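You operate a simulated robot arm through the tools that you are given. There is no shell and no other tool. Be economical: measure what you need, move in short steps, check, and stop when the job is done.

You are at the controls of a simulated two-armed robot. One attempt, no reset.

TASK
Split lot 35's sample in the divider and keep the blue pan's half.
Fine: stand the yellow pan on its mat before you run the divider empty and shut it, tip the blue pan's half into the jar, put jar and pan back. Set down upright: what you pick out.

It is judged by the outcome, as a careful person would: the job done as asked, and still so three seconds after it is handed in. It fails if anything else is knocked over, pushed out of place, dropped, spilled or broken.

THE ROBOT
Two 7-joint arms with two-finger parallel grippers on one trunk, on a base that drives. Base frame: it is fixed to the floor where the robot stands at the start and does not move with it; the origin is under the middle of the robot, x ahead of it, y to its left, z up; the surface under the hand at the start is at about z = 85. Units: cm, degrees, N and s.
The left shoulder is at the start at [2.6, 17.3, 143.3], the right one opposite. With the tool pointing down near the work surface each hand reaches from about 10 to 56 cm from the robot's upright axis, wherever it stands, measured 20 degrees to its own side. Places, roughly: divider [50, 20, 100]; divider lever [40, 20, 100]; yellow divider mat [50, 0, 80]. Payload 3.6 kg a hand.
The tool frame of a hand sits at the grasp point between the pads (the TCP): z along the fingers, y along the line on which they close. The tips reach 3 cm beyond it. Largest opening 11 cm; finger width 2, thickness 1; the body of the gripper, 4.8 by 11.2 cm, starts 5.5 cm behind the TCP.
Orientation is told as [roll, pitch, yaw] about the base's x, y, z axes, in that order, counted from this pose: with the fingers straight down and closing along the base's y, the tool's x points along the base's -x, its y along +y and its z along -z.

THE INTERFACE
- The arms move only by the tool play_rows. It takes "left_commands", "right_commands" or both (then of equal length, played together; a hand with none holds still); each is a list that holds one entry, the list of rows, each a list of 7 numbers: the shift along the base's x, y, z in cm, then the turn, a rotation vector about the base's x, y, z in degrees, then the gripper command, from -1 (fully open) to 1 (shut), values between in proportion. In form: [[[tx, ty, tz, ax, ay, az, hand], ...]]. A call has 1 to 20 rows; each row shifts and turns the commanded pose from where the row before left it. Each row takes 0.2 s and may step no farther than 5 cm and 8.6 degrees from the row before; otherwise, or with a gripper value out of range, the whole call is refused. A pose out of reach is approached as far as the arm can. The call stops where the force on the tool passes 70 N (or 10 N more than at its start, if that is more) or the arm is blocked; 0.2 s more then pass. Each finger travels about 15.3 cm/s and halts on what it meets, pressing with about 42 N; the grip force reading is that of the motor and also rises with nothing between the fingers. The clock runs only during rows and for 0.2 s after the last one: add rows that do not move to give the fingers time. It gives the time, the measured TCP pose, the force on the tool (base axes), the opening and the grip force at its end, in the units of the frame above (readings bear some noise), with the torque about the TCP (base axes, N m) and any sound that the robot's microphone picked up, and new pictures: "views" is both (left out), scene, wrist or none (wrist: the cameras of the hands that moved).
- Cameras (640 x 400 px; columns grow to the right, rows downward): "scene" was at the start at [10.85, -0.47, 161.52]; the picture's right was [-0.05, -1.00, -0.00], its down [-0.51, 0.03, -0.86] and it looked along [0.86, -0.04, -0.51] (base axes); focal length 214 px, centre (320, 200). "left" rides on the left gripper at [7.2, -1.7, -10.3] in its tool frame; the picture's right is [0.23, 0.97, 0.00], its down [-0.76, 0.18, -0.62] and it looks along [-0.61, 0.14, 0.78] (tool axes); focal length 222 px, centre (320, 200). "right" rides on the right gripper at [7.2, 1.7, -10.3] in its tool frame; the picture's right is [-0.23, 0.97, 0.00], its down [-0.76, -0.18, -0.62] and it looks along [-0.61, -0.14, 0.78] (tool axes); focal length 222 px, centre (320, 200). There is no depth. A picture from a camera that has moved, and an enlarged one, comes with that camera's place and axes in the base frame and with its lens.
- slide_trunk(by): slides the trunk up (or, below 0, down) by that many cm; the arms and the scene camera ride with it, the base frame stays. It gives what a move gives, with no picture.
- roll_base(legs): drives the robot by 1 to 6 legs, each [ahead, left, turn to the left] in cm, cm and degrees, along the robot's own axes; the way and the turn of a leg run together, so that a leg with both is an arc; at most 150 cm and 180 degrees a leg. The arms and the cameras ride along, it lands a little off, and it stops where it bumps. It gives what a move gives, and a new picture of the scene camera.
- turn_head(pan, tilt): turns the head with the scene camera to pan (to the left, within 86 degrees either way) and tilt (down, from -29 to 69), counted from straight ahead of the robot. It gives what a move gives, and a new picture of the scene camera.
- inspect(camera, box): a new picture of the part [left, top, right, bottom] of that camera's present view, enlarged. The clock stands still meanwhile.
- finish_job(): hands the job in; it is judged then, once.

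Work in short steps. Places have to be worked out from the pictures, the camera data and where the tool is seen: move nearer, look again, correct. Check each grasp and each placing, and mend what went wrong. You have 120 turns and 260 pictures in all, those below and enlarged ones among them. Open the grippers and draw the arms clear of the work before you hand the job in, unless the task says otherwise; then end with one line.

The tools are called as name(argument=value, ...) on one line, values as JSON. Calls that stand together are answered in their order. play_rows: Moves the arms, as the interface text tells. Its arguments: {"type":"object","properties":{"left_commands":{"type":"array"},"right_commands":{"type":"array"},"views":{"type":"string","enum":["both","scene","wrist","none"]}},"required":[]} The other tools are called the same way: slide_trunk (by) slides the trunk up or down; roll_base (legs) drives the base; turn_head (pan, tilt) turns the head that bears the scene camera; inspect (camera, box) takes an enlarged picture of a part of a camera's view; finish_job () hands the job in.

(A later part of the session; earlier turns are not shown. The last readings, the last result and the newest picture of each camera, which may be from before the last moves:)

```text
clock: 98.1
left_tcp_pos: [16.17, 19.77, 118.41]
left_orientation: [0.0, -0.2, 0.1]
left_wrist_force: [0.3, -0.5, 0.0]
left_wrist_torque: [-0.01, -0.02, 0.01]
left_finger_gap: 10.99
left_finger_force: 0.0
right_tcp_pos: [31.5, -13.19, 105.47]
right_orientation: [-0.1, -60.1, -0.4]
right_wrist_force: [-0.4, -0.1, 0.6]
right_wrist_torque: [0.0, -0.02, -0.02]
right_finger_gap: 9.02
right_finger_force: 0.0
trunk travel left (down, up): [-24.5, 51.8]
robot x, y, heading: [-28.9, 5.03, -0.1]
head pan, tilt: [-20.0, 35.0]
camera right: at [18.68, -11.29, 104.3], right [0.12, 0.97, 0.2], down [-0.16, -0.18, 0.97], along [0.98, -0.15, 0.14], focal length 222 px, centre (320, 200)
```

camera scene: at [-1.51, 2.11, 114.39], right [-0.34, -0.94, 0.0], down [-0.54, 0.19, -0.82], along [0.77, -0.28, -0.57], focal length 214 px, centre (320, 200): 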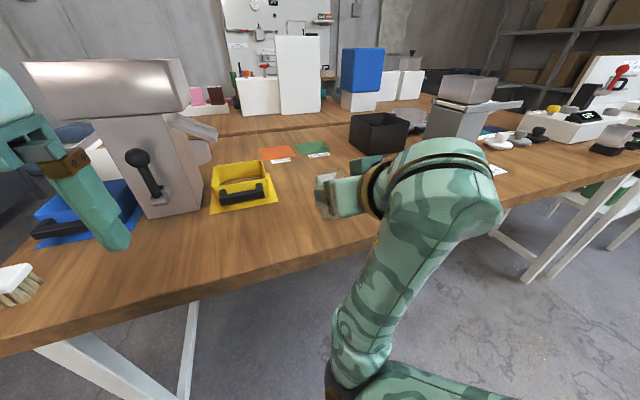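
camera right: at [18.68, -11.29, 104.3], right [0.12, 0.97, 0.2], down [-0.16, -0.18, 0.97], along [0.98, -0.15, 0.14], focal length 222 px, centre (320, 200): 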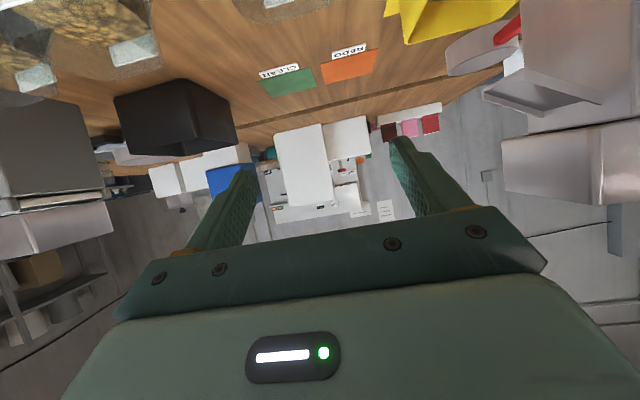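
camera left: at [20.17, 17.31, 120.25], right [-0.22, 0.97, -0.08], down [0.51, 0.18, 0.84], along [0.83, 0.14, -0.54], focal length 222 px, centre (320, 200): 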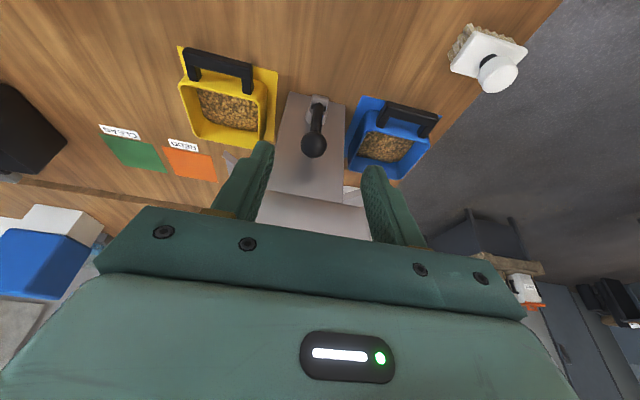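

roll_base(legs=[[-8, 0, 0], [0, -12.5, 0]])

slide_trunk(by=-12)

inspect(camera="right", box=[0, 0, 640, 400])

```text
clock: 100.0
left_tcp_pos: [8.19, 7.07, 118.36]
left_orientation: [0.0, -0.3, 0.4]
left_wrist_force: [-0.1, -0.5, 0.7]
left_wrist_torque: [0.04, -0.02, -0.04]
left_finger_gap: 10.99
left_finger_force: 0.1
right_tcp_pos: [23.5, -25.72, 105.55]
right_orientation: [0.2, -60.2, -0.4]
right_wrist_force: [-0.6, 0.0, -0.4]
right_wrist_torque: [0.03, -0.02, 0.04]
right_finger_gap: 9.02
right_finger_force: 0.2
trunk travel left (down, up): [-24.5, 51.8]
robot x, y, heading: [-36.86, -7.53, 0.3]
head pan, tilt: [-20.0, 35.0]
camera scene: at [-18.01, -10.61, 130.21], right [-0.34, -0.94, 0.0], down [-0.54, 0.19, -0.82], along [0.77, -0.28, -0.57], focal length 214 px, centre (320, 200)
```

scene: 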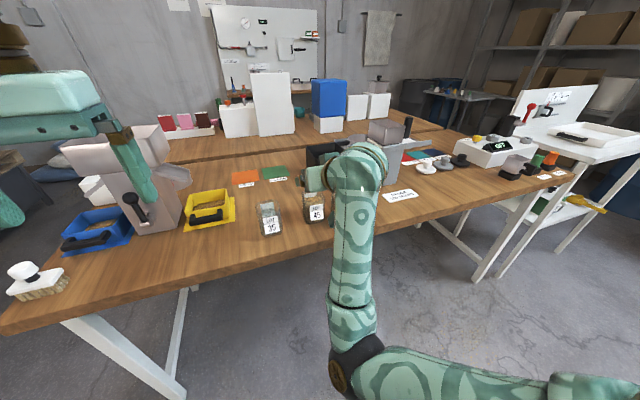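

```text
clock: 101.5
left_tcp_pos: [8.17, 7.41, 106.46]
left_orientation: [0.0, -0.1, 0.4]
left_wrist_force: [-0.5, 0.9, -0.6]
left_wrist_torque: [0.01, 0.02, 0.03]
left_finger_gap: 11.0
left_finger_force: 0.0
right_tcp_pos: [23.39, -25.55, 93.57]
right_orientation: [-0.1, -60.1, -0.2]
right_wrist_force: [0.0, -1.2, 0.3]
right_wrist_torque: [-0.01, 0.01, -0.03]
right_finger_gap: 9.03
right_finger_force: 0.2
trunk travel left (down, up): [-12.5, 63.8]
robot x, y, heading: [-36.73, -7.39, 0.4]
head pan, tilt: [-20.0, 35.0]
```

```text
1.00 times, centred on (320, 200) of right (not enlarged: the box is as wide or as high as the picture)
camera zoom: at [10.66, -23.72, 92.37], right [0.12, 0.97, 0.2], down [-0.16, -0.18, 0.97], along [0.98, -0.15, 0.14], focal length 222 px, centre (320, 200)
```

zoom: 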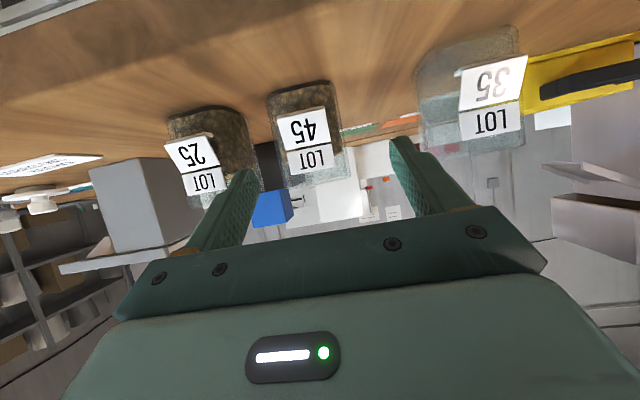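

Spacing shows jar 45 at y≈-26.4 and it should be ≈-24.9 (35 at -12.9, 25 at -36.9). I line up, lower and drive ahead to straddle it.

play_rows(right_commands=[[[0, -0.85, 0, 0, 0, 0, -0.64], [0, 0, 0, 0, 0, 0, -0.64]]], views="none")

slide_trunk(by=-2.8)

roll_base(legs=[[5, 0, 0]])

inspect(camera="right", box=[0, 0, 640, 400])

```text
clock: 102.1
left_tcp_pos: [8.08, 7.51, 106.31]
left_orientation: [0.0, -0.2, 0.4]
left_wrist_force: [0.8, 0.2, -0.8]
left_wrist_torque: [-0.02, 0.0, -0.01]
left_finger_gap: 11.0
left_finger_force: 0.1
right_tcp_pos: [23.51, -26.41, 93.58]
right_orientation: [-0.1, -60.1, -0.3]
right_wrist_force: [0.4, -0.8, 0.0]
right_wrist_torque: [0.02, 0.01, 0.01]
right_finger_gap: 9.02
right_finger_force: 0.1
trunk travel left (down, up): [-12.5, 63.8]
robot x, y, heading: [-36.69, -7.47, 0.3]
head pan, tilt: [-20.0, 35.0]
```

```text
clock: 102.9
left_tcp_pos: [8.04, 7.33, 103.56]
left_orientation: [-0.1, -0.3, 0.4]
left_wrist_force: [-0.5, 0.1, 0.0]
left_wrist_torque: [0.02, -0.02, -0.02]
left_finger_gap: 10.99
left_finger_force: 0.0
right_tcp_pos: [23.35, -26.34, 90.81]
right_orientation: [0.0, -60.1, -0.4]
right_wrist_force: [0.5, -0.5, 0.4]
right_wrist_torque: [0.02, 0.03, -0.01]
right_finger_gap: 9.03
right_finger_force: 0.0
trunk travel left (down, up): [-9.7, 66.6]
robot x, y, heading: [-37.0, -7.81, 0.3]
head pan, tilt: [-20.0, 35.0]
```

```text
clock: 103.8
left_tcp_pos: [13.37, 7.37, 103.47]
left_orientation: [-0.1, -0.1, 0.4]
left_wrist_force: [0.0, 0.3, -0.1]
left_wrist_torque: [-0.01, 0.0, -0.01]
left_finger_gap: 11.01
left_finger_force: 0.0
right_tcp_pos: [28.59, -26.38, 90.78]
right_orientation: [-0.1, -60.0, -0.2]
right_wrist_force: [-0.1, -0.5, -0.7]
right_wrist_torque: [0.0, 0.02, 0.02]
right_finger_gap: 9.01
right_finger_force: 0.0
trunk travel left (down, up): [-9.7, 66.6]
robot x, y, heading: [-31.98, -7.44, -0.0]
head pan, tilt: [-20.0, 35.0]
camera scene: at [-4.42, -10.35, 114.57], right [-0.34, -0.94, 0.0], down [-0.54, 0.19, -0.82], along [0.77, -0.28, -0.57], focal length 214 px, centre (320, 200)
```

scene: 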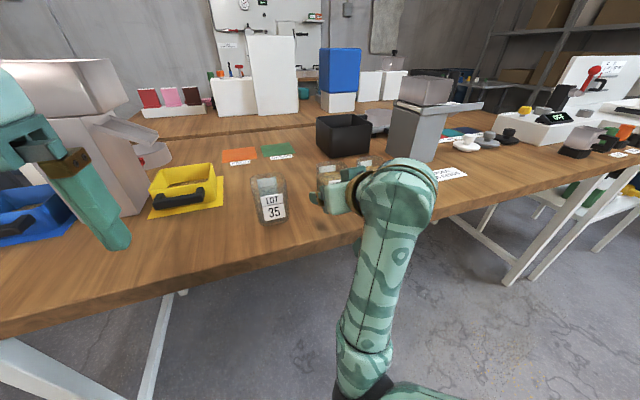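

```text
1.00 times, centred on (320, 200) of right (not enlarged: the box is as wide or as high as the picture)
camera zoom: at [15.91, -24.52, 89.43], right [0.12, 0.97, 0.2], down [-0.16, -0.18, 0.97], along [0.98, -0.15, 0.13], focal length 222 px, centre (320, 200)
```

zoom: 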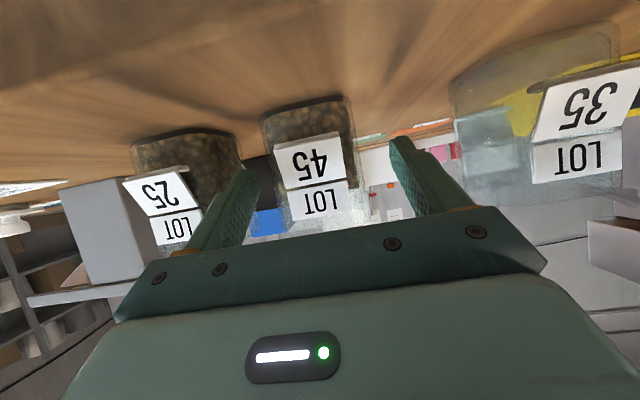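

Clear on both sides. Ahead another 2.9 cm, then close gently on jar 45.

roll_base(legs=[[2.8, 0, 0]])

play_rows(right_commands=[[[0, 0, 0, 0, 0, 0, -0.5], [0, 0, 0, 0, 0, 0, -0.3], [0, 0, 0, 0, 0, 0, 0.2], [0, 0, 0, 0, 0, 0, 0.5], [0, 0, 0, 0, 0, 0, 0.5]]], views="wrist")

```text
clock: 104.6
left_tcp_pos: [16.15, 7.51, 103.47]
left_orientation: [0.1, 0.0, 0.5]
left_wrist_force: [0.6, 0.0, -0.3]
left_wrist_torque: [-0.02, 0.01, 0.01]
left_finger_gap: 11.03
left_finger_force: 0.0
right_tcp_pos: [31.34, -26.32, 90.48]
right_orientation: [0.0, -60.1, -0.2]
right_wrist_force: [0.1, 0.0, 0.2]
right_wrist_torque: [-0.02, 0.03, -0.02]
right_finger_gap: 9.02
right_finger_force: 0.0
trunk travel left (down, up): [-9.7, 66.6]
robot x, y, heading: [-28.75, -7.6, 0.2]
head pan, tilt: [-20.0, 35.0]
camera scene: at [-1.57, -10.34, 114.55], right [-0.34, -0.94, 0.0], down [-0.54, 0.19, -0.82], along [0.77, -0.28, -0.58], focal length 214 px, centre (320, 200)
```

scene: 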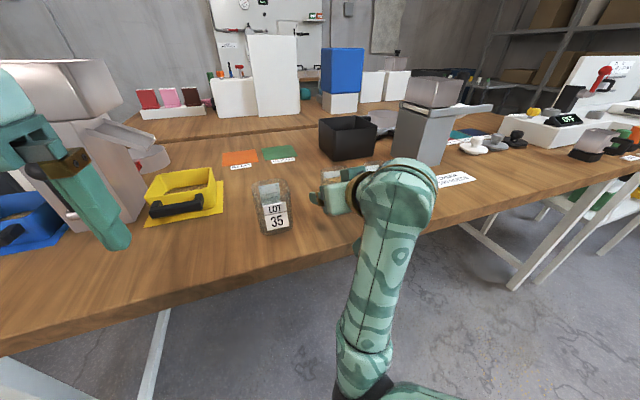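

```text
clock: 105.8
left_tcp_pos: [16.11, 7.4, 103.55]
left_orientation: [0.0, -0.1, 0.5]
left_wrist_force: [0.3, -0.3, 0.0]
left_wrist_torque: [0.01, 0.06, 0.01]
left_finger_gap: 10.97
left_finger_force: 0.0
right_tcp_pos: [31.36, -26.29, 90.73]
right_orientation: [0.1, -59.9, -0.2]
right_wrist_force: [-0.4, 0.5, 0.1]
right_wrist_torque: [-0.05, 0.03, -0.02]
right_finger_gap: 6.56
right_finger_force: 42.2
trunk travel left (down, up): [-9.7, 66.6]
robot x, y, heading: [-28.6, -7.42, 0.6]
head pan, tilt: [-20.0, 35.0]
camera right: at [18.64, -24.51, 89.48], right [0.12, 0.97, 0.2], down [-0.16, -0.18, 0.97], along [0.98, -0.15, 0.14], focal length 222 px, centre (320, 200)
```

right: 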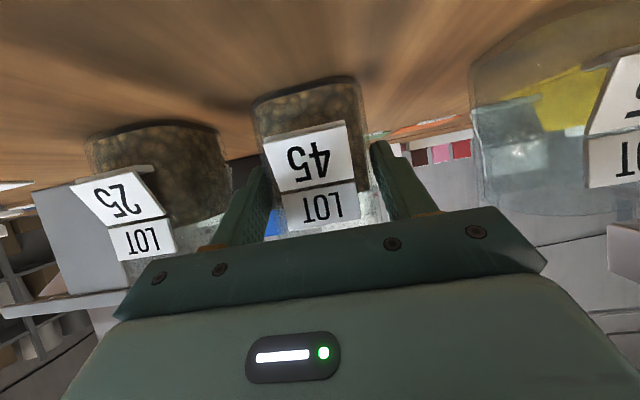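

Jar 45 held at y=-26.3. I shift it +1.45 cm with a tiny lift, and release.

play_rows(right_commands=[[[0, 0, 0.3, 0, 0, 0, 0.6], [0, 0.5, 0, 0, 0, 0, 0.6], [0, 0.5, 0, 0, 0, 0, 0.6], [0, 0.45, 0, 0, 0, 0, 0.6], [0, 0, 0, 0, 0, 0, 0.6], [0, 0, -0.35, 0, 0, 0, 0.6], [0, 0, 0, 0, 0, 0, 0.6]]], views="none")

play_rows(right_commands=[[[0, 0, 0, 0, 0, 0, 0.1], [0, 0, 0, 0, 0, 0, -0.3], [0, 0, 0, 0, 0, 0, -0.5], [0, 0, 0, 0, 0, 0, -0.5]]], views="none")

roll_base(legs=[[-9, 0, 0]])

inspect(camera="right", box=[0, 0, 640, 400])

```text
clock: 107.4
left_tcp_pos: [16.14, 7.43, 103.56]
left_orientation: [0.1, -0.1, 0.4]
left_wrist_force: [-0.3, 0.1, -0.5]
left_wrist_torque: [-0.01, 0.0, -0.02]
left_finger_gap: 10.99
left_finger_force: 0.1
right_tcp_pos: [31.36, -24.81, 90.66]
right_orientation: [-0.1, -60.2, -0.2]
right_wrist_force: [0.6, -0.4, 2.8]
right_wrist_torque: [-0.18, 0.05, 0.04]
right_finger_gap: 6.58
right_finger_force: 42.0
trunk travel left (down, up): [-9.7, 66.6]
robot x, y, heading: [-28.77, -7.55, 0.7]
head pan, tilt: [-20.0, 35.0]
```

```text
clock: 108.4
left_tcp_pos: [16.04, 7.44, 103.45]
left_orientation: [-0.1, -0.1, 0.4]
left_wrist_force: [0.2, 0.9, -0.1]
left_wrist_torque: [0.01, 0.0, -0.03]
left_finger_gap: 10.98
left_finger_force: 0.0
right_tcp_pos: [31.45, -24.89, 90.65]
right_orientation: [0.0, -60.0, -0.2]
right_wrist_force: [0.2, 0.0, -0.2]
right_wrist_torque: [0.0, -0.01, 0.02]
right_finger_gap: 8.24
right_finger_force: 0.2
trunk travel left (down, up): [-9.7, 66.6]
robot x, y, heading: [-29.05, -7.34, 0.6]
head pan, tilt: [-20.0, 35.0]
```

```text
clock: 109.5
left_tcp_pos: [6.85, 7.51, 103.69]
left_orientation: [0.0, -0.2, 0.6]
left_wrist_force: [-0.2, -0.5, -0.7]
left_wrist_torque: [0.0, 0.01, -0.02]
left_finger_gap: 11.0
left_finger_force: 0.0
right_tcp_pos: [22.31, -24.73, 90.74]
right_orientation: [-0.1, -60.0, -0.1]
right_wrist_force: [-0.7, 0.2, 0.3]
right_wrist_torque: [0.01, 0.0, -0.02]
right_finger_gap: 8.23
right_finger_force: 0.1
trunk travel left (down, up): [-9.7, 66.6]
robot x, y, heading: [-37.76, -7.35, 0.7]
head pan, tilt: [-20.0, 35.0]
camera scene: at [-10.98, -10.35, 114.64], right [-0.33, -0.94, 0.0], down [-0.54, 0.19, -0.82], along [0.77, -0.27, -0.57], focal length 214 px, centre (320, 200)
```

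scene: 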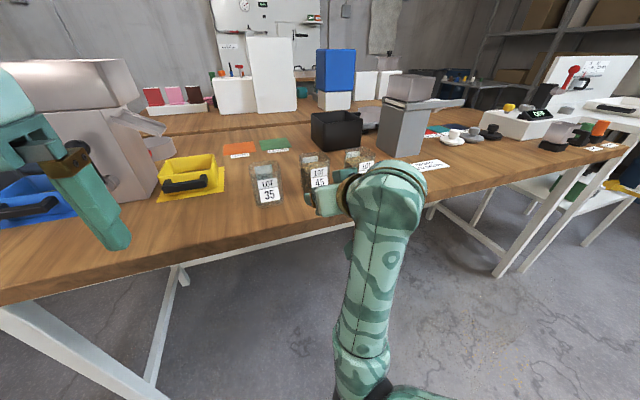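

```text
1.00 times, centred on (320, 200) of right (not enlarged: the box is as wide or as high as the picture)
camera zoom: at [9.5, -23.01, 89.47], right [0.12, 0.97, 0.2], down [-0.16, -0.18, 0.97], along [0.98, -0.14, 0.14], focal length 222 px, centre (320, 200)
```

zoom: 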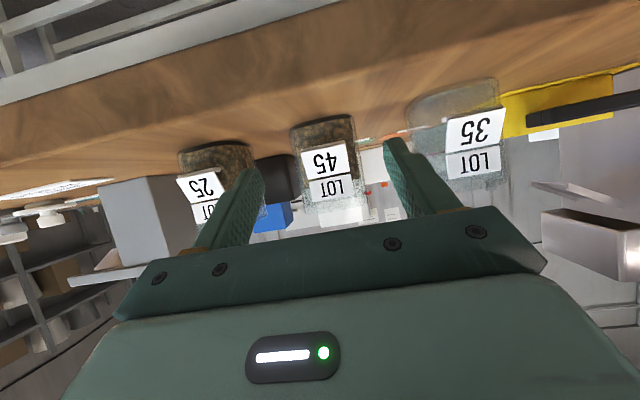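

Jars stand in even spacing again. I raise the trunk and park the right hand.

slide_trunk(by=36)

play_rows(right_commands=[[[-1, -1.5, 1.5, 0, 7.5, 0, -1], [-1, -1.5, 1.5, 0, 7.5, 0, -1], [-1, -1.5, 1.5, 0, 7.5, 0, -1], [-1, -1.5, 1.5, 0, 7.5, 0, -1], [-1, -1.5, 1.5, 0, 7.5, 0, -1], [-1, -1.5, 1.5, 0, 7.5, 0, -1], [-2, -1.5, 1.5, 0, 7.5, 0, -1], [-2, -1.5, 1.5, 0, 7.5, 0, -1], [-2, -1.5, 1, 0, 0, 0, -1], [-2, -1.5, 1, 0, 0, 0, -1]]], left_commands=[[[0.5, 0, 0, 0, 0, -8, -1], [0.5, 0, 0, 0, 0, -8, -1], [0.5, 0, 0, 0, 0, -8, -1], [0.5, 0, 0, 0, 0, -8, -1], [0.5, 0, 0, 0, 0, -8, -1], [0.5, 0, 0, 0, 0, -10, -1], [0.5, 0, 0, 0, 0, -8, -1], [0.5, 0, 0, 0, 0, -8, -1], [0.5, 0, 0, 0, 0, -8, -1], [0.5, 0, 0, 0, 0, -8, -1]]], views="none")

```text
clock: 113.0
left_tcp_pos: [6.93, 7.49, 139.54]
left_orientation: [0.0, -0.2, 0.6]
left_wrist_force: [0.1, -1.1, 0.1]
left_wrist_torque: [-0.02, 0.01, 0.01]
left_finger_gap: 11.01
left_finger_force: 0.0
right_tcp_pos: [22.46, -24.99, 126.75]
right_orientation: [-0.6, -60.2, 0.1]
right_wrist_force: [-0.5, 0.6, 0.6]
right_wrist_torque: [-0.03, -0.01, 0.0]
right_finger_gap: 8.26
right_finger_force: 0.2
trunk travel left (down, up): [-45.7, 30.6]
robot x, y, heading: [-37.81, -7.67, 0.4]
head pan, tilt: [-20.0, 35.0]
```

```text
refused: row 6 steps farther than a row can; nothing moved
```

One row was too large; I resend.

play_rows(right_commands=[[[-1, -1.5, 1.5, 0, 7.5, 0, -1], [-1, -1.5, 1.5, 0, 7.5, 0, -1], [-1, -1.5, 1.5, 0, 7.5, 0, -1], [-1, -1.5, 1.5, 0, 7.5, 0, -1], [-1, -1.5, 1.5, 0, 7.5, 0, -1], [-1, -1.5, 1.5, 0, 7.5, 0, -1], [-2, -1.5, 1.5, 0, 7.5, 0, -1], [-2, -1.5, 1.5, 0, 7.5, 0, -1], [-2, -1.5, 1, 0, 0, 0, -1], [-2, -1.5, 1, 0, 0, 0, -1], [0, 0, 0, 0, 0, 0, -1]]], left_commands=[[[0.5, 0, 0, 0, 0, -8.2, -1], [0.5, 0, 0, 0, 0, -8.2, -1], [0.5, 0, 0, 0, 0, -8.2, -1], [0.5, 0, 0, 0, 0, -8.2, -1], [0.5, 0, 0, 0, 0, -8.2, -1], [0.5, 0, 0, 0, 0, -8.2, -1], [0.5, 0, 0, 0, 0, -8.2, -1], [0.5, 0, 0, 0, 0, -8.2, -1], [0.5, 0, 0, 0, 0, -8.2, -1], [0.5, 0, 0, 0, 0, -8.2, -1], [0.5, 0, 0, 0, 0, -8.2, -1]]], views="none")

roll_base(legs=[[15, 0, -0.4], [0, 25, 0]])

turn_head(pan=15, tilt=45)

```text
clock: 115.4
left_tcp_pos: [4.75, 10.87, 137.9]
left_orientation: [-0.3, -2.0, -7.7]
left_wrist_force: [0.4, 0.3, 0.8]
left_wrist_torque: [-0.01, 0.02, 0.03]
left_finger_gap: 11.0
left_finger_force: 0.1
left hand out of reach, approached as far as the arm can: row 1, 2, 3, 4, 5, 6, 7, 8, 9, 10, 11
right_tcp_pos: [10.5, -41.06, 140.52]
right_orientation: [-0.1, 0.0, -0.1]
right_wrist_force: [-0.1, -0.7, -0.6]
right_wrist_torque: [0.04, 0.02, -0.01]
right_finger_gap: 11.0
right_finger_force: 0.0
right hand out of reach, approached as far as the arm can: row 4, 5, 6
trunk travel left (down, up): [-45.7, 30.6]
robot x, y, heading: [-38.07, -7.89, 0.5]
head pan, tilt: [-20.0, 35.0]
```

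```text
clock: 118.2
left_tcp_pos: [19.76, 35.53, 137.9]
left_orientation: [-0.3, -1.9, -8.3]
left_wrist_force: [0.7, -0.3, 0.0]
left_wrist_torque: [-0.02, -0.02, -0.03]
left_finger_gap: 11.0
left_finger_force: 0.1
right_tcp_pos: [25.1, -16.3, 140.5]
right_orientation: [0.0, -0.1, -0.5]
right_wrist_force: [1.2, -0.1, 0.1]
right_wrist_torque: [-0.03, -0.01, 0.02]
right_finger_gap: 10.98
right_finger_force: 0.0
trunk travel left (down, up): [-45.7, 30.6]
robot x, y, heading: [-22.96, 17.44, 0.2]
head pan, tilt: [-20.0, 35.0]
camera scene: at [-11.59, 14.42, 151.76], right [-0.34, -0.94, 0.0], down [-0.54, 0.19, -0.82], along [0.77, -0.28, -0.57], focal length 214 px, centre (320, 200)
```

scene: 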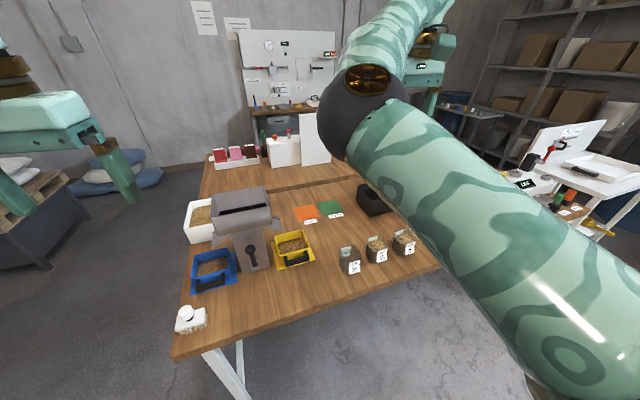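

```text
clock: 119.2
left_tcp_pos: [19.73, 35.68, 137.75]
left_orientation: [-0.3, -1.8, -8.2]
left_wrist_force: [0.5, 0.2, 1.0]
left_wrist_torque: [-0.01, -0.01, 0.05]
left_finger_gap: 10.99
left_finger_force: 0.0
right_tcp_pos: [25.14, -16.26, 140.54]
right_orientation: [-0.1, -0.1, -0.4]
right_wrist_force: [0.8, 0.3, 0.9]
right_wrist_torque: [-0.01, 0.0, 0.0]
right_finger_gap: 11.0
right_finger_force: 0.0
trunk travel left (down, up): [-45.7, 30.6]
robot x, y, heading: [-22.77, 17.32, 0.2]
head pan, tilt: [15.0, 45.0]
camera scene: at [-12.0, 19.5, 150.27], right [0.26, -0.97, 0.0], down [-0.68, -0.18, -0.71], along [0.68, 0.18, -0.71], focal length 214 px, centre (320, 200)
```

scene: 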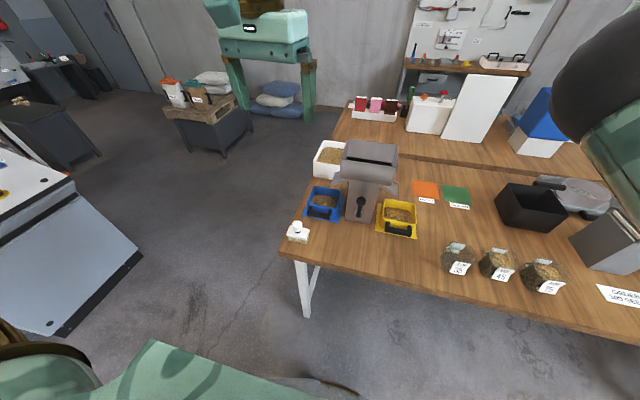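

I drive 12 cm ahead and bring the left hand over the blue pan's handle with the jaws along x (yaw -90).

roll_base(legs=[[12, 0, -0.2]])

play_rows(left_commands=[[[0.69, -0.24, -2.4, 0, 0.2, -8.2, -1], [0.69, -0.24, -2.4, 0, 0.2, -8.2, -1], [0.69, -0.24, -2.4, 0, 0.2, -8.2, -1], [0.69, -0.24, -2.4, 0, 0.2, -8.2, -1], [0.69, -0.24, -2.4, 0, 0.2, -8.2, -1], [0.69, -0.24, -2.4, 0, 0.2, -8.2, -1], [0.69, -0.24, -2.4, 0, 0.2, -8.2, -1], [0.69, -0.24, -2.4, 0, 0.2, -8.2, -1], [0.69, -0.24, -2.4, 0, 0.2, -8.2, -1], [0.69, -0.24, -2.4, 0, 0.2, -8.2, 0.5], [0, 0, 0, 0, 0, 0, 0.5]]], views="both")

```text
clock: 120.5
left_tcp_pos: [31.84, 35.33, 137.85]
left_orientation: [-0.4, -1.9, -8.5]
left_wrist_force: [0.5, -0.5, 0.0]
left_wrist_torque: [-0.05, -0.01, 0.01]
left_finger_gap: 11.02
left_finger_force: 0.0
right_tcp_pos: [37.0, -16.66, 140.59]
right_orientation: [-0.1, -0.1, -0.7]
right_wrist_force: [-0.3, 0.0, 0.2]
right_wrist_torque: [-0.01, -0.02, 0.03]
right_finger_gap: 11.01
right_finger_force: 0.1
trunk travel left (down, up): [-45.7, 30.6]
robot x, y, heading: [-10.83, 17.54, -0.2]
head pan, tilt: [15.0, 45.0]
camera scene: at [-0.02, 19.46, 150.28], right [0.26, -0.97, 0.0], down [-0.68, -0.18, -0.71], along [0.68, 0.18, -0.71], focal length 214 px, centre (320, 200)
```

scene: 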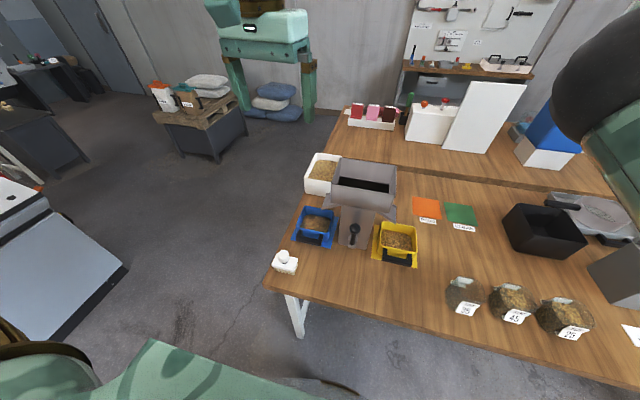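

```text
clock: 122.9
left_tcp_pos: [31.91, 35.38, 137.73]
left_orientation: [-0.3, -1.9, -8.5]
left_wrist_force: [0.5, 0.2, 0.5]
left_wrist_torque: [0.0, 0.02, 0.01]
left_finger_gap: 2.75
left_finger_force: 0.1
left hand out of reach, approached as far as the arm can: row 1, 2, 3, 4, 5, 6, 7, 8, 9, 10
right_tcp_pos: [36.88, -16.69, 140.61]
right_orientation: [-0.1, -0.1, -0.8]
right_wrist_force: [-0.5, -0.3, -0.7]
right_wrist_torque: [0.01, -0.01, 0.0]
right_finger_gap: 11.02
right_finger_force: 0.0
trunk travel left (down, up): [-45.7, 30.6]
robot x, y, heading: [-11.15, 17.4, -0.0]
head pan, tilt: [15.0, 45.0]
camera scene: at [-0.02, 19.45, 150.27], right [0.26, -0.97, 0.0], down [-0.68, -0.18, -0.71], along [0.68, 0.18, -0.71], focal length 214 px, centre (320, 200)
camera left: at [24.12, 34.79, 148.04], right [-0.08, 1.0, -0.01], down [0.76, 0.07, 0.65], along [0.65, 0.04, -0.76], focal length 222 px, centre (320, 200)
```

scene: 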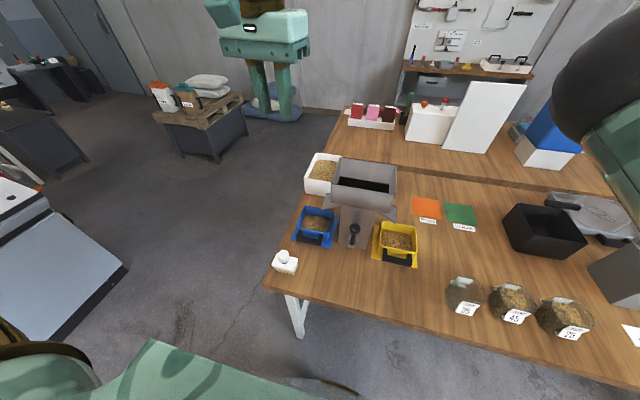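
left: 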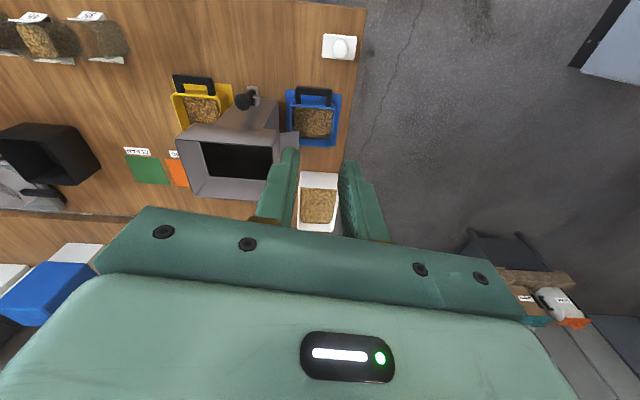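

The hand could not yaw in this folded posture (the right arm could in the mirrored, more extended one). I first extend the left hand outward and up, then yaw.

play_rows(left_commands=[[[1, 3, 1, 0, 0, 0, -1], [1, 3, 1, 0, 0, 0, -1], [1, 3, 0, 0, 0, 0, -1], [1, 3, 0, 0, 0, 0, -1], [0, 1, 0, 0, 0, -8, -1], [0, 0, -1, 0, 0, -8, -1], [0, 0, -1, 0, 0, -8, -1], [0, 0, -1, 0, 0, -8, -1], [0, 0, 0, 0, 0, 0, -1]]], views="none")

```text
clock: 124.9
left_tcp_pos: [31.89, 35.43, 137.89]
left_orientation: [-0.3, -1.8, -8.5]
left_wrist_force: [-0.4, 0.4, -0.9]
left_wrist_torque: [-0.01, 0.0, -0.01]
left_finger_gap: 11.01
left_finger_force: 0.0
left hand out of reach, approached as far as the arm can: row 1, 2, 3, 4, 5, 6, 7, 8
right_tcp_pos: [37.02, -16.49, 140.45]
right_orientation: [-0.1, -0.1, -0.8]
right_wrist_force: [-0.3, 0.8, -0.3]
right_wrist_torque: [0.01, 0.0, 0.03]
right_finger_gap: 11.0
right_finger_force: 0.0
trunk travel left (down, up): [-45.7, 30.6]
robot x, y, heading: [-11.23, 17.83, -0.1]
head pan, tilt: [15.0, 45.0]
```

Still stuck; I undo the yaw first and try a small move.

play_rows(left_commands=[[[0, 0, 0, 0, 0, 4, -1], [0, 0, 0, 0, 0, 4.5, -1], [0, 0, -1, 0, 1.8, 0, -1], [1, 0, -1, 0, 0, 0, -1]]], views="none")

```text
clock: 125.9
left_tcp_pos: [32.92, 35.57, 135.86]
left_orientation: [-0.2, -0.1, 0.1]
left_wrist_force: [0.3, 0.1, -0.5]
left_wrist_torque: [0.01, 0.0, -0.02]
left_finger_gap: 11.01
left_finger_force: 0.1
right_tcp_pos: [37.07, -16.55, 140.62]
right_orientation: [-0.1, -0.1, -0.8]
right_wrist_force: [-1.1, -0.2, -0.4]
right_wrist_torque: [0.04, -0.01, 0.01]
right_finger_gap: 11.0
right_finger_force: 0.0
trunk travel left (down, up): [-45.7, 30.6]
robot x, y, heading: [-11.13, 17.22, -0.4]
head pan, tilt: [15.0, 45.0]
```

Free again. I move over the handle at yaw 0, lower down, then test the yaw there.

play_rows(left_commands=[[[1.4, -0.5, -4, 0, 0, 0, -1], [1.4, -0.5, -4, 0, 0, 0, -1], [1.4, -0.5, -4, 0, 0, 0, -1], [1.4, -0.5, -4, 0, 0, 0, -1], [0, 0, -3, 0, 0, 0, -1], [0, 0, 0, 0, 0, -8, -1], [0, 0, 0, 0, 0, -8, -1], [0, 0, 0, 0, 0, -8, -1]]], views="wrist")

```text
clock: 127.7
left_tcp_pos: [38.42, 33.37, 116.81]
left_orientation: [-0.3, -0.1, -20.1]
left_wrist_force: [0.0, -1.0, -0.2]
left_wrist_torque: [0.03, 0.01, -0.03]
left_finger_gap: 10.99
left_finger_force: 0.0
left hand out of reach, approached as far as the arm can: row 8
right_tcp_pos: [36.94, -16.5, 140.57]
right_orientation: [-0.1, -0.1, -0.7]
right_wrist_force: [0.1, 0.8, -0.7]
right_wrist_torque: [0.03, 0.01, 0.0]
right_finger_gap: 10.99
right_finger_force: 0.0
trunk travel left (down, up): [-45.7, 30.6]
robot x, y, heading: [-10.77, 17.45, 0.3]
head pan, tilt: [15.0, 45.0]
camera left: at [31.08, 34.26, 127.23], right [0.12, 0.99, -0.01], down [0.78, -0.09, 0.62], along [0.62, -0.08, -0.78], focal length 222 px, centre (320, 200)
```

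left: 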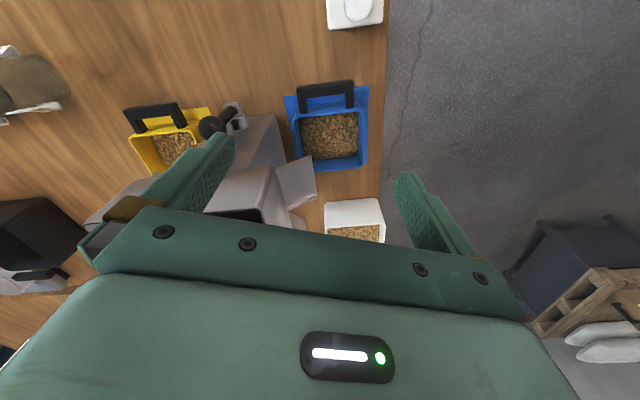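

The yaw limit is near -20° here, so I turn the other way, to +90°.

play_rows(left_commands=[[[0, 0, 0, 0, 0, 8.5, -1], [0, 0, 0, 0, 0, 8.5, -1], [0, 0, 0, 0, 0, 8.5, -1], [0, 0, 0, 0, 0, 8.5, -1], [0, 0, 0, 0, 0, 8.5, -1], [0, 0, 0, 0, 0, 8.5, -1], [0, 0, 0, 0, 0, 8.5, -1], [0, 0, 0, 0, 0, 8.5, -1], [0, 0, 0, 0, 0, 8.5, -1], [0, 0, 0, 0, 0, 8.5, -1], [0, 0, -1, 0, 0, 8.5, -1], [0, 0, -2, 0, 0, 8.3, 0.5], [0, 0, -2, 0, 0, 8.3, 0.5], [0, 0, 0, 0, 0, 0, 0.5]]], views="wrist")

inspect(camera="left", box=[220, 40, 420, 220])

```text
clock: 130.7
left_tcp_pos: [38.41, 33.41, 111.91]
left_orientation: [-0.3, -0.1, 90.3]
left_wrist_force: [0.5, -0.2, -0.2]
left_wrist_torque: [-0.01, 0.01, 0.01]
left_finger_gap: 2.72
left_finger_force: 0.1
right_tcp_pos: [36.94, -16.62, 140.58]
right_orientation: [-0.1, -0.1, -0.8]
right_wrist_force: [-0.7, 0.6, -0.4]
right_wrist_torque: [0.01, -0.02, -0.01]
right_finger_gap: 10.98
right_finger_force: 0.1
trunk travel left (down, up): [-45.7, 30.6]
robot x, y, heading: [-10.91, 17.3, -0.6]
head pan, tilt: [15.0, 45.0]
camera left: at [40.14, 26.08, 122.29], right [-0.97, -0.23, 0.0], down [-0.18, 0.76, 0.62], along [-0.14, 0.61, -0.78], focal length 222 px, centre (320, 200)
```

left: 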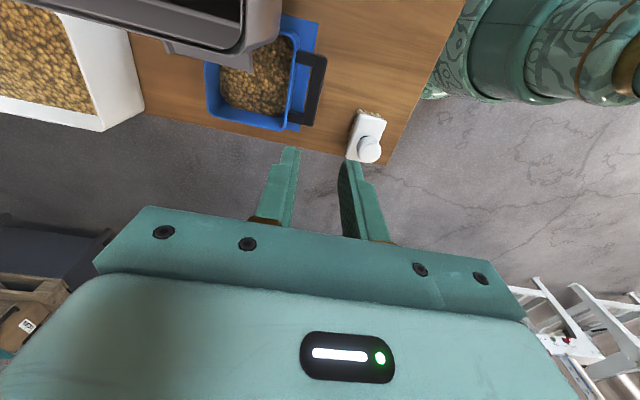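

```text
2.22 times, centred on (320, 130) of left
camera zoom: at [40.14, 26.08, 122.29], right [-0.97, -0.23, 0.0], down [-0.18, 0.76, 0.62], along [-0.14, 0.61, -0.78], focal length 494 px, centre (320, 356)
```

zoom: 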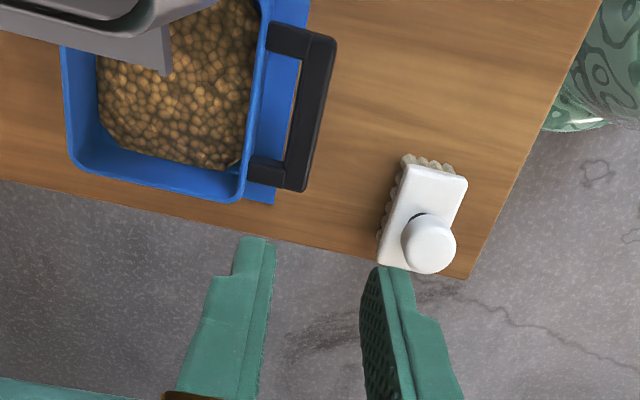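

The blue bar is at x 38.5–40.2, centre [39.3,33.6]. I go down over it.

play_rows(left_commands=[[[0.3, 0.05, -3, 0, 0, 0, 0.5], [0.3, 0.05, -3, 0, 0, 0, 0.5], [0.3, 0.1, -3, 0, 0, 0, 0.5], [0, 0, -3, 0, 0, 0, 0.5], [0, 0, -3, 0, 0, 0, 0.5], [0, 0, -1.8, 0, 0, 0, 0.5]]], views="wrist")

inspect(camera="left", box=[180, 40, 420, 240])

```text
clock: 131.6
left_tcp_pos: [40.13, 33.11, 102.95]
left_orientation: [-2.5, 1.3, 89.9]
left_wrist_force: [-27.7, 9.0, 34.1]
left_wrist_torque: [-3.49, -3.55, -2.01]
left_finger_gap: 2.75
left_finger_force: 0.1
right_tcp_pos: [36.58, -16.36, 140.73]
right_orientation: [-0.1, -0.2, -0.7]
right_wrist_force: [2.1, 0.8, -0.6]
right_wrist_torque: [-0.01, 0.06, -0.03]
right_finger_gap: 10.99
right_finger_force: 0.0
trunk travel left (down, up): [-45.7, 30.6]
robot x, y, heading: [-11.39, 17.35, -0.0]
head pan, tilt: [15.0, 45.0]
stopped in row 4 (left hand): the force on the tool passed its limit at 89 N (the readings are from after the stop); the commanded pose is now the measured one
camera left: at [41.42, 26.08, 113.63], right [-0.97, -0.23, -0.04], down [-0.2, 0.78, 0.6], along [-0.11, 0.59, -0.8], focal length 222 px, centre (320, 200)
```

left: 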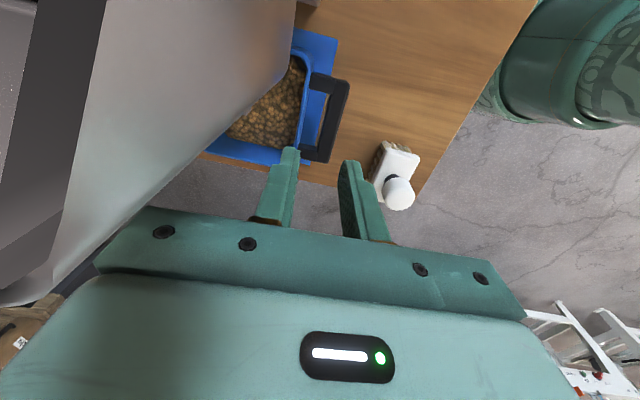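

```text
2.00 times, centred on (300, 140) of left
camera zoom: at [41.42, 26.08, 113.63], right [-0.97, -0.23, -0.04], down [-0.2, 0.78, 0.6], along [-0.11, 0.59, -0.8], focal length 444 px, centre (360, 320)
```

zoom: 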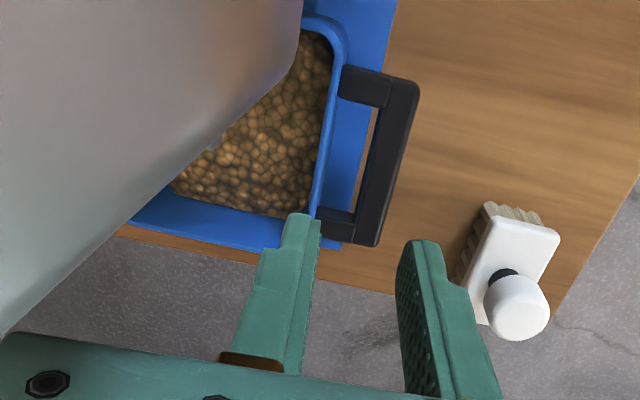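

The gripper body touched the hopper's rim: with jaws along x there is no room. I retreat and will instead grip the handle across its 9 cm width with a pitched hand from the front.

play_rows(left_commands=[[[-2, 0, 0.5, 1.5, -1.3, 0, 0.5], [-2, 0.3, 2, 1, 0, 0, 0.5], [-2, 0, 4, 0, 0, 0, 0.5], [-2, 0, 4, 0, 0, 0, -1], [-1, 0, 4, 0, 0, -8.2, -1], [-1, 0, 0, 0, 0, -8.2, -1], [-1, 0, 0, 0, 0, -8.2, -1], [0, 0, 0, 0, 0, -8.2, -1], [0, 0, 0, 0, 0, -8.2, -1], [0, 0, 0, 0, 0, -8.2, -1], [0, 0, 0, 0, 0, -8.2, -1], [0, 0, 0, 0, 0, -8.2, -1], [0, 0, 0, 0, 0, -8.2, -1], [0, 0, 0, 0, 0, -8.2, -1], [0, 0, 0, 0, 0, -8, -1]]], views="both")

inspect(camera="scene", box=[260, 140, 440, 280])

```text
clock: 134.8
left_tcp_pos: [29.4, 33.58, 116.92]
left_orientation: [-3.3, -1.6, 0.1]
left_wrist_force: [-0.4, -0.2, -0.4]
left_wrist_torque: [0.01, -0.02, 0.0]
left_finger_gap: 11.01
left_finger_force: 0.0
right_tcp_pos: [36.89, -16.42, 140.53]
right_orientation: [-0.1, 0.0, -0.7]
right_wrist_force: [-0.6, -0.4, 0.1]
right_wrist_torque: [0.02, 0.01, -0.02]
right_finger_gap: 10.99
right_finger_force: 0.1
trunk travel left (down, up): [-45.7, 30.6]
robot x, y, heading: [-10.75, 17.4, -0.2]
head pan, tilt: [15.0, 45.0]
camera scene: at [-0.01, 19.48, 150.27], right [0.26, -0.97, 0.0], down [-0.68, -0.18, -0.71], along [0.68, 0.18, -0.71], focal length 214 px, centre (320, 200)
camera left: at [21.97, 32.31, 127.26], right [-0.23, 0.97, -0.06], down [0.75, 0.21, 0.63], along [0.63, 0.1, -0.77], focal length 222 px, centre (320, 200)
```

scene: 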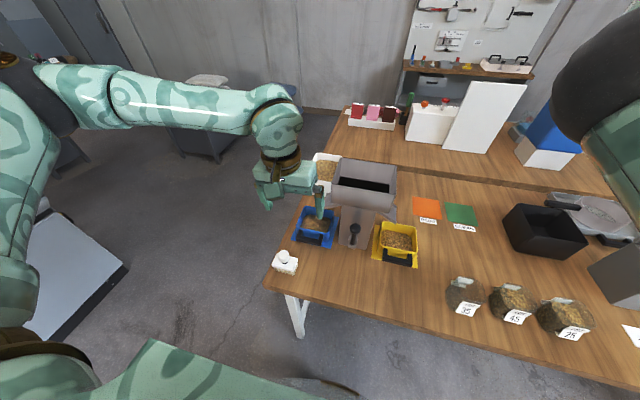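
left: 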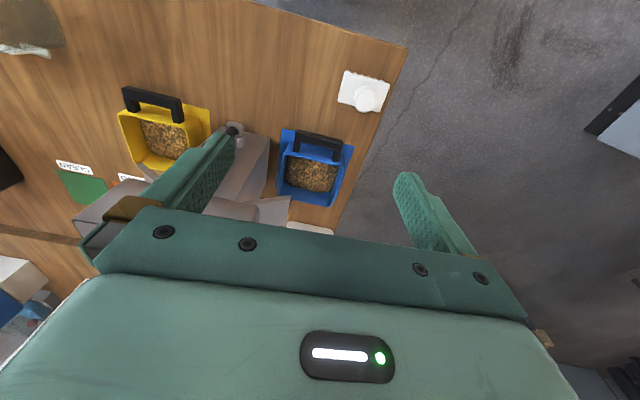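

```text
2.86 times, centred on (350, 210) of scene
camera zoom: at [-0.01, 19.48, 150.27], right [0.26, -0.97, 0.0], down [-0.68, -0.18, -0.71], along [0.68, 0.18, -0.71], focal length 613 px, centre (234, 171)
```

zoom: 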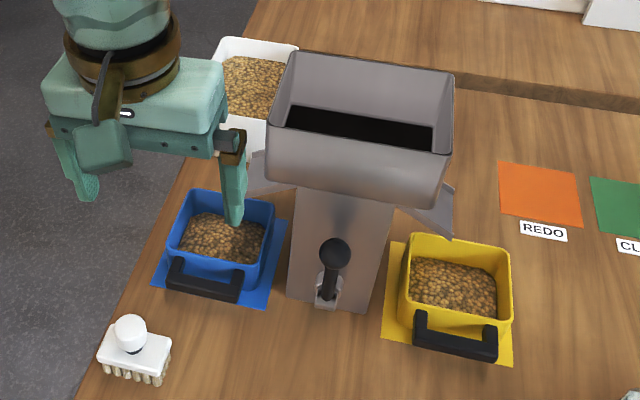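

The divider and pans haven't shifted. I go to a 35° pitched pose in front of the blue handle.

play_rows(left_commands=[[[0.8, 0, -3, 3.3, 0, 0, -1], [0.8, 0, -3, 0, -6.7, 0, -1], [0.8, 0, -3, 0, -6.7, 0, -1], [0.8, 0, -3, 0, -6.7, 0, -1], [0.8, 0, -3, 0, -6.7, 0, -1], [0.7, 0, -3, 0, -6.7, 0, -1], [0, 0, 0, 0, 0, 0, -1]]], views="wrist")

inspect(camera="left", box=[220, 40, 460, 240])

```text
clock: 136.4
left_tcp_pos: [33.98, 33.61, 99.93]
left_orientation: [-0.1, -32.8, 0.2]
left_wrist_force: [-1.0, 0.9, -0.3]
left_wrist_torque: [-0.03, 0.01, 0.01]
left_finger_gap: 10.97
left_finger_force: 0.1
left hand out of reach, approached as far as the arm can: row 6
right_tcp_pos: [36.96, -16.35, 140.6]
right_orientation: [-0.3, 0.0, -0.7]
right_wrist_force: [-0.1, 0.4, 0.0]
right_wrist_torque: [0.0, -0.02, 0.01]
right_finger_gap: 11.01
right_finger_force: 0.1
trunk travel left (down, up): [-45.7, 30.6]
robot x, y, heading: [-10.72, 17.58, -0.1]
head pan, tilt: [15.0, 45.0]
camera left: at [22.32, 31.95, 104.93], right [-0.19, 0.97, -0.13], down [0.3, 0.18, 0.94], along [0.93, 0.14, -0.33], focal length 222 px, centre (320, 200)
```

left: 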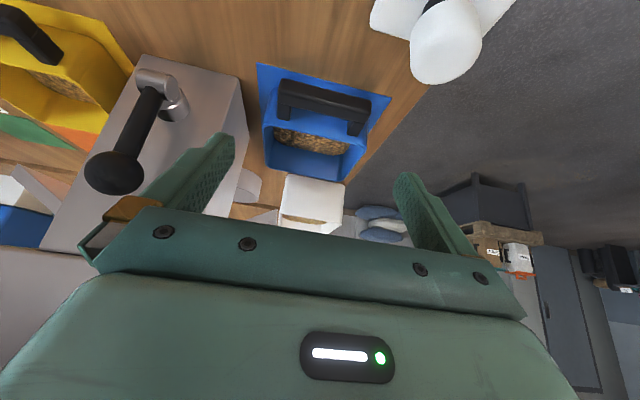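

```text
2.00 times, centred on (340, 140) of left
camera zoom: at [22.32, 31.95, 104.93], right [-0.19, 0.97, -0.13], down [0.3, 0.18, 0.94], along [0.93, 0.14, -0.33], focal length 444 px, centre (280, 320)
```

zoom: 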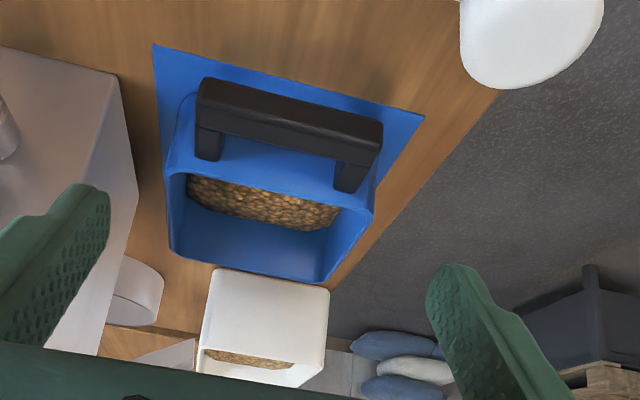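

Bar spans y 29.4–38.2, z≈89.4. To give the arm more room I back the base 8 cm and reach out again to the same spot.

roll_base(legs=[[-8, 0, 0]])

play_rows(left_commands=[[[2, 0, 0, 0, 0, 0, -1], [2, 0, 0, 0, 0, 0, -1], [2, 0.1, -0.5, 0, -1, 0, -1], [2, 0.1, -1, 0, -1, 0, -1], [0.3, 0, -0.6, 0, 0, 0, -1], [0, 0, 0, 0, 0, 0, -1]]], views="wrist")

```text
clock: 137.5
left_tcp_pos: [25.87, 33.64, 100.16]
left_orientation: [0.0, -32.9, 0.1]
left_wrist_force: [-0.1, -0.5, 0.9]
left_wrist_torque: [0.02, -0.02, -0.02]
left_finger_gap: 10.98
left_finger_force: 0.0
right_tcp_pos: [28.72, -16.6, 140.63]
right_orientation: [-0.2, -0.2, -0.7]
right_wrist_force: [0.2, 0.4, 0.4]
right_wrist_torque: [0.04, -0.04, 0.0]
right_finger_gap: 11.0
right_finger_force: 0.2
trunk travel left (down, up): [-45.7, 30.6]
robot x, y, heading: [-18.89, 17.2, -0.5]
head pan, tilt: [15.0, 45.0]
camera scene: at [-8.3, 19.52, 150.29], right [0.26, -0.97, 0.0], down [-0.68, -0.18, -0.71], along [0.68, 0.18, -0.71], focal length 214 px, centre (320, 200)
```

scene: 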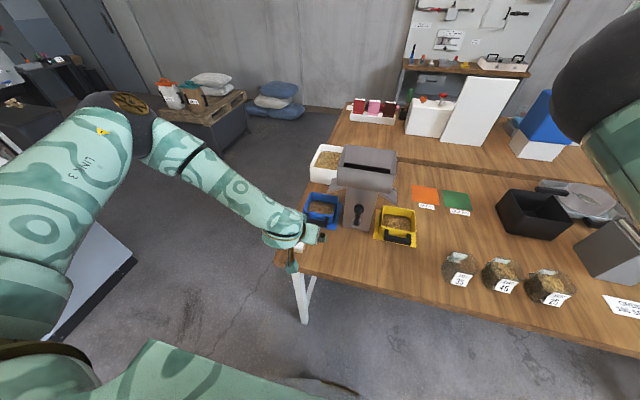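

```text
clock: 138.9
left_tcp_pos: [34.4, 33.77, 97.97]
left_orientation: [0.0, -34.8, 0.1]
left_wrist_force: [-0.4, -0.2, -0.4]
left_wrist_torque: [0.01, 0.01, 0.01]
left_finger_gap: 10.99
left_finger_force: 0.0
right_tcp_pos: [28.85, -16.51, 140.52]
right_orientation: [-0.1, -0.2, -0.7]
right_wrist_force: [-0.1, 0.9, -0.2]
right_wrist_torque: [-0.01, -0.01, 0.0]
right_finger_gap: 10.99
right_finger_force: 0.1
trunk travel left (down, up): [-45.7, 30.6]
robot x, y, heading: [-19.56, 17.68, -0.6]
head pan, tilt: [15.0, 45.0]
camera left: at [22.42, 32.01, 102.4], right [-0.19, 0.97, -0.13], down [0.27, 0.18, 0.95], along [0.94, 0.14, -0.3], focal length 222 px, centre (320, 200)
```

left: 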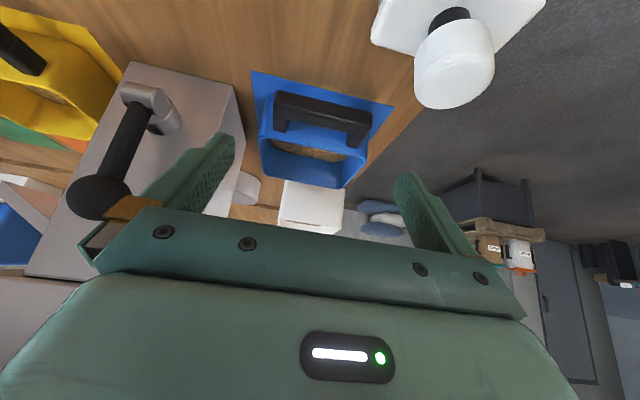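

Aligned. I advance to the handle and close across it.

play_rows(left_commands=[[[1.4, 0, -2.2, 0, 0, 0, -1], [1.4, 0, -2.2, 0, 0, 0, -1], [1.3, 0, -2.1, 0, 0, 0, -1], [1.1, 0, -1.8, 0, 0, 0, -1], [0, 0, 0, 0, 0, 0, -1]]], views="wrist")

```text
clock: 140.1
left_tcp_pos: [39.56, 33.64, 89.62]
left_orientation: [-0.1, -34.8, 0.1]
left_wrist_force: [-0.5, 0.4, 0.3]
left_wrist_torque: [-0.02, 0.0, 0.01]
left_finger_gap: 11.02
left_finger_force: 0.1
right_tcp_pos: [28.92, -16.47, 140.64]
right_orientation: [-0.1, -0.1, -0.6]
right_wrist_force: [-0.5, 0.5, 0.1]
right_wrist_torque: [-0.04, 0.02, 0.02]
right_finger_gap: 11.0
right_finger_force: 0.1
trunk travel left (down, up): [-45.7, 30.6]
robot x, y, heading: [-18.93, 17.47, 0.0]
head pan, tilt: [15.0, 45.0]
camera left: at [27.66, 31.9, 94.11], right [-0.19, 0.97, -0.13], down [0.27, 0.18, 0.95], along [0.94, 0.14, -0.3], focal length 222 px, centre (320, 200)
```

left: 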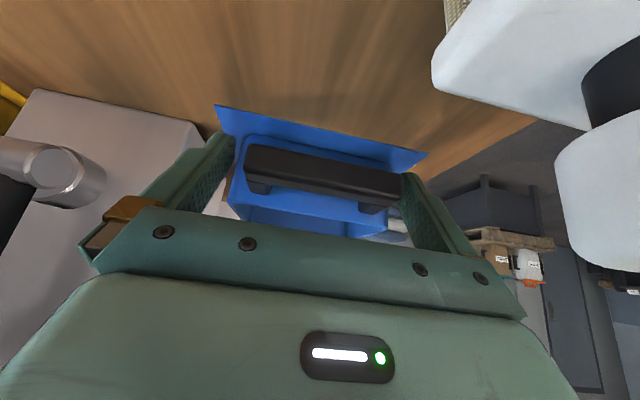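

play_rows(left_commands=[[[0, 0.2, 0, 0, 0, 0, -1], [0, 0, 0, 0, 0, 0, -0.75], [0, 0, 0, 0, 0, 0, -0.3], [0, 0, 0, 0, 0, 0, -0.1], [0, 0, 0, 0, 0, 0, -0.1]]], views="wrist")

```text
clock: 141.3
left_tcp_pos: [39.42, 33.95, 89.63]
left_orientation: [-0.1, -34.8, 0.1]
left_wrist_force: [-1.5, 0.4, 0.6]
left_wrist_torque: [-0.05, -0.12, -0.07]
left_finger_gap: 8.95
left_finger_force: 42.0
right_tcp_pos: [28.87, -16.61, 140.62]
right_orientation: [-0.1, -0.1, -0.7]
right_wrist_force: [-0.9, -0.7, 0.0]
right_wrist_torque: [0.01, 0.0, 0.04]
right_finger_gap: 10.99
right_finger_force: 0.1
trunk travel left (down, up): [-45.7, 30.6]
robot x, y, heading: [-18.98, 17.57, -0.4]
head pan, tilt: [15.0, 45.0]
camera left: at [27.63, 32.15, 94.12], right [-0.19, 0.97, -0.13], down [0.27, 0.18, 0.95], along [0.94, 0.14, -0.3], focal length 222 px, centre (320, 200)
```

left: 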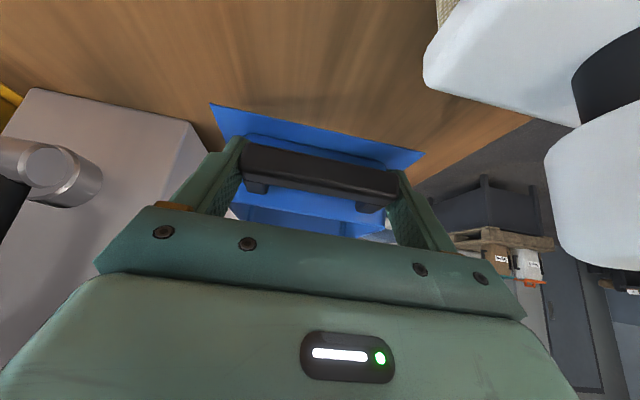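

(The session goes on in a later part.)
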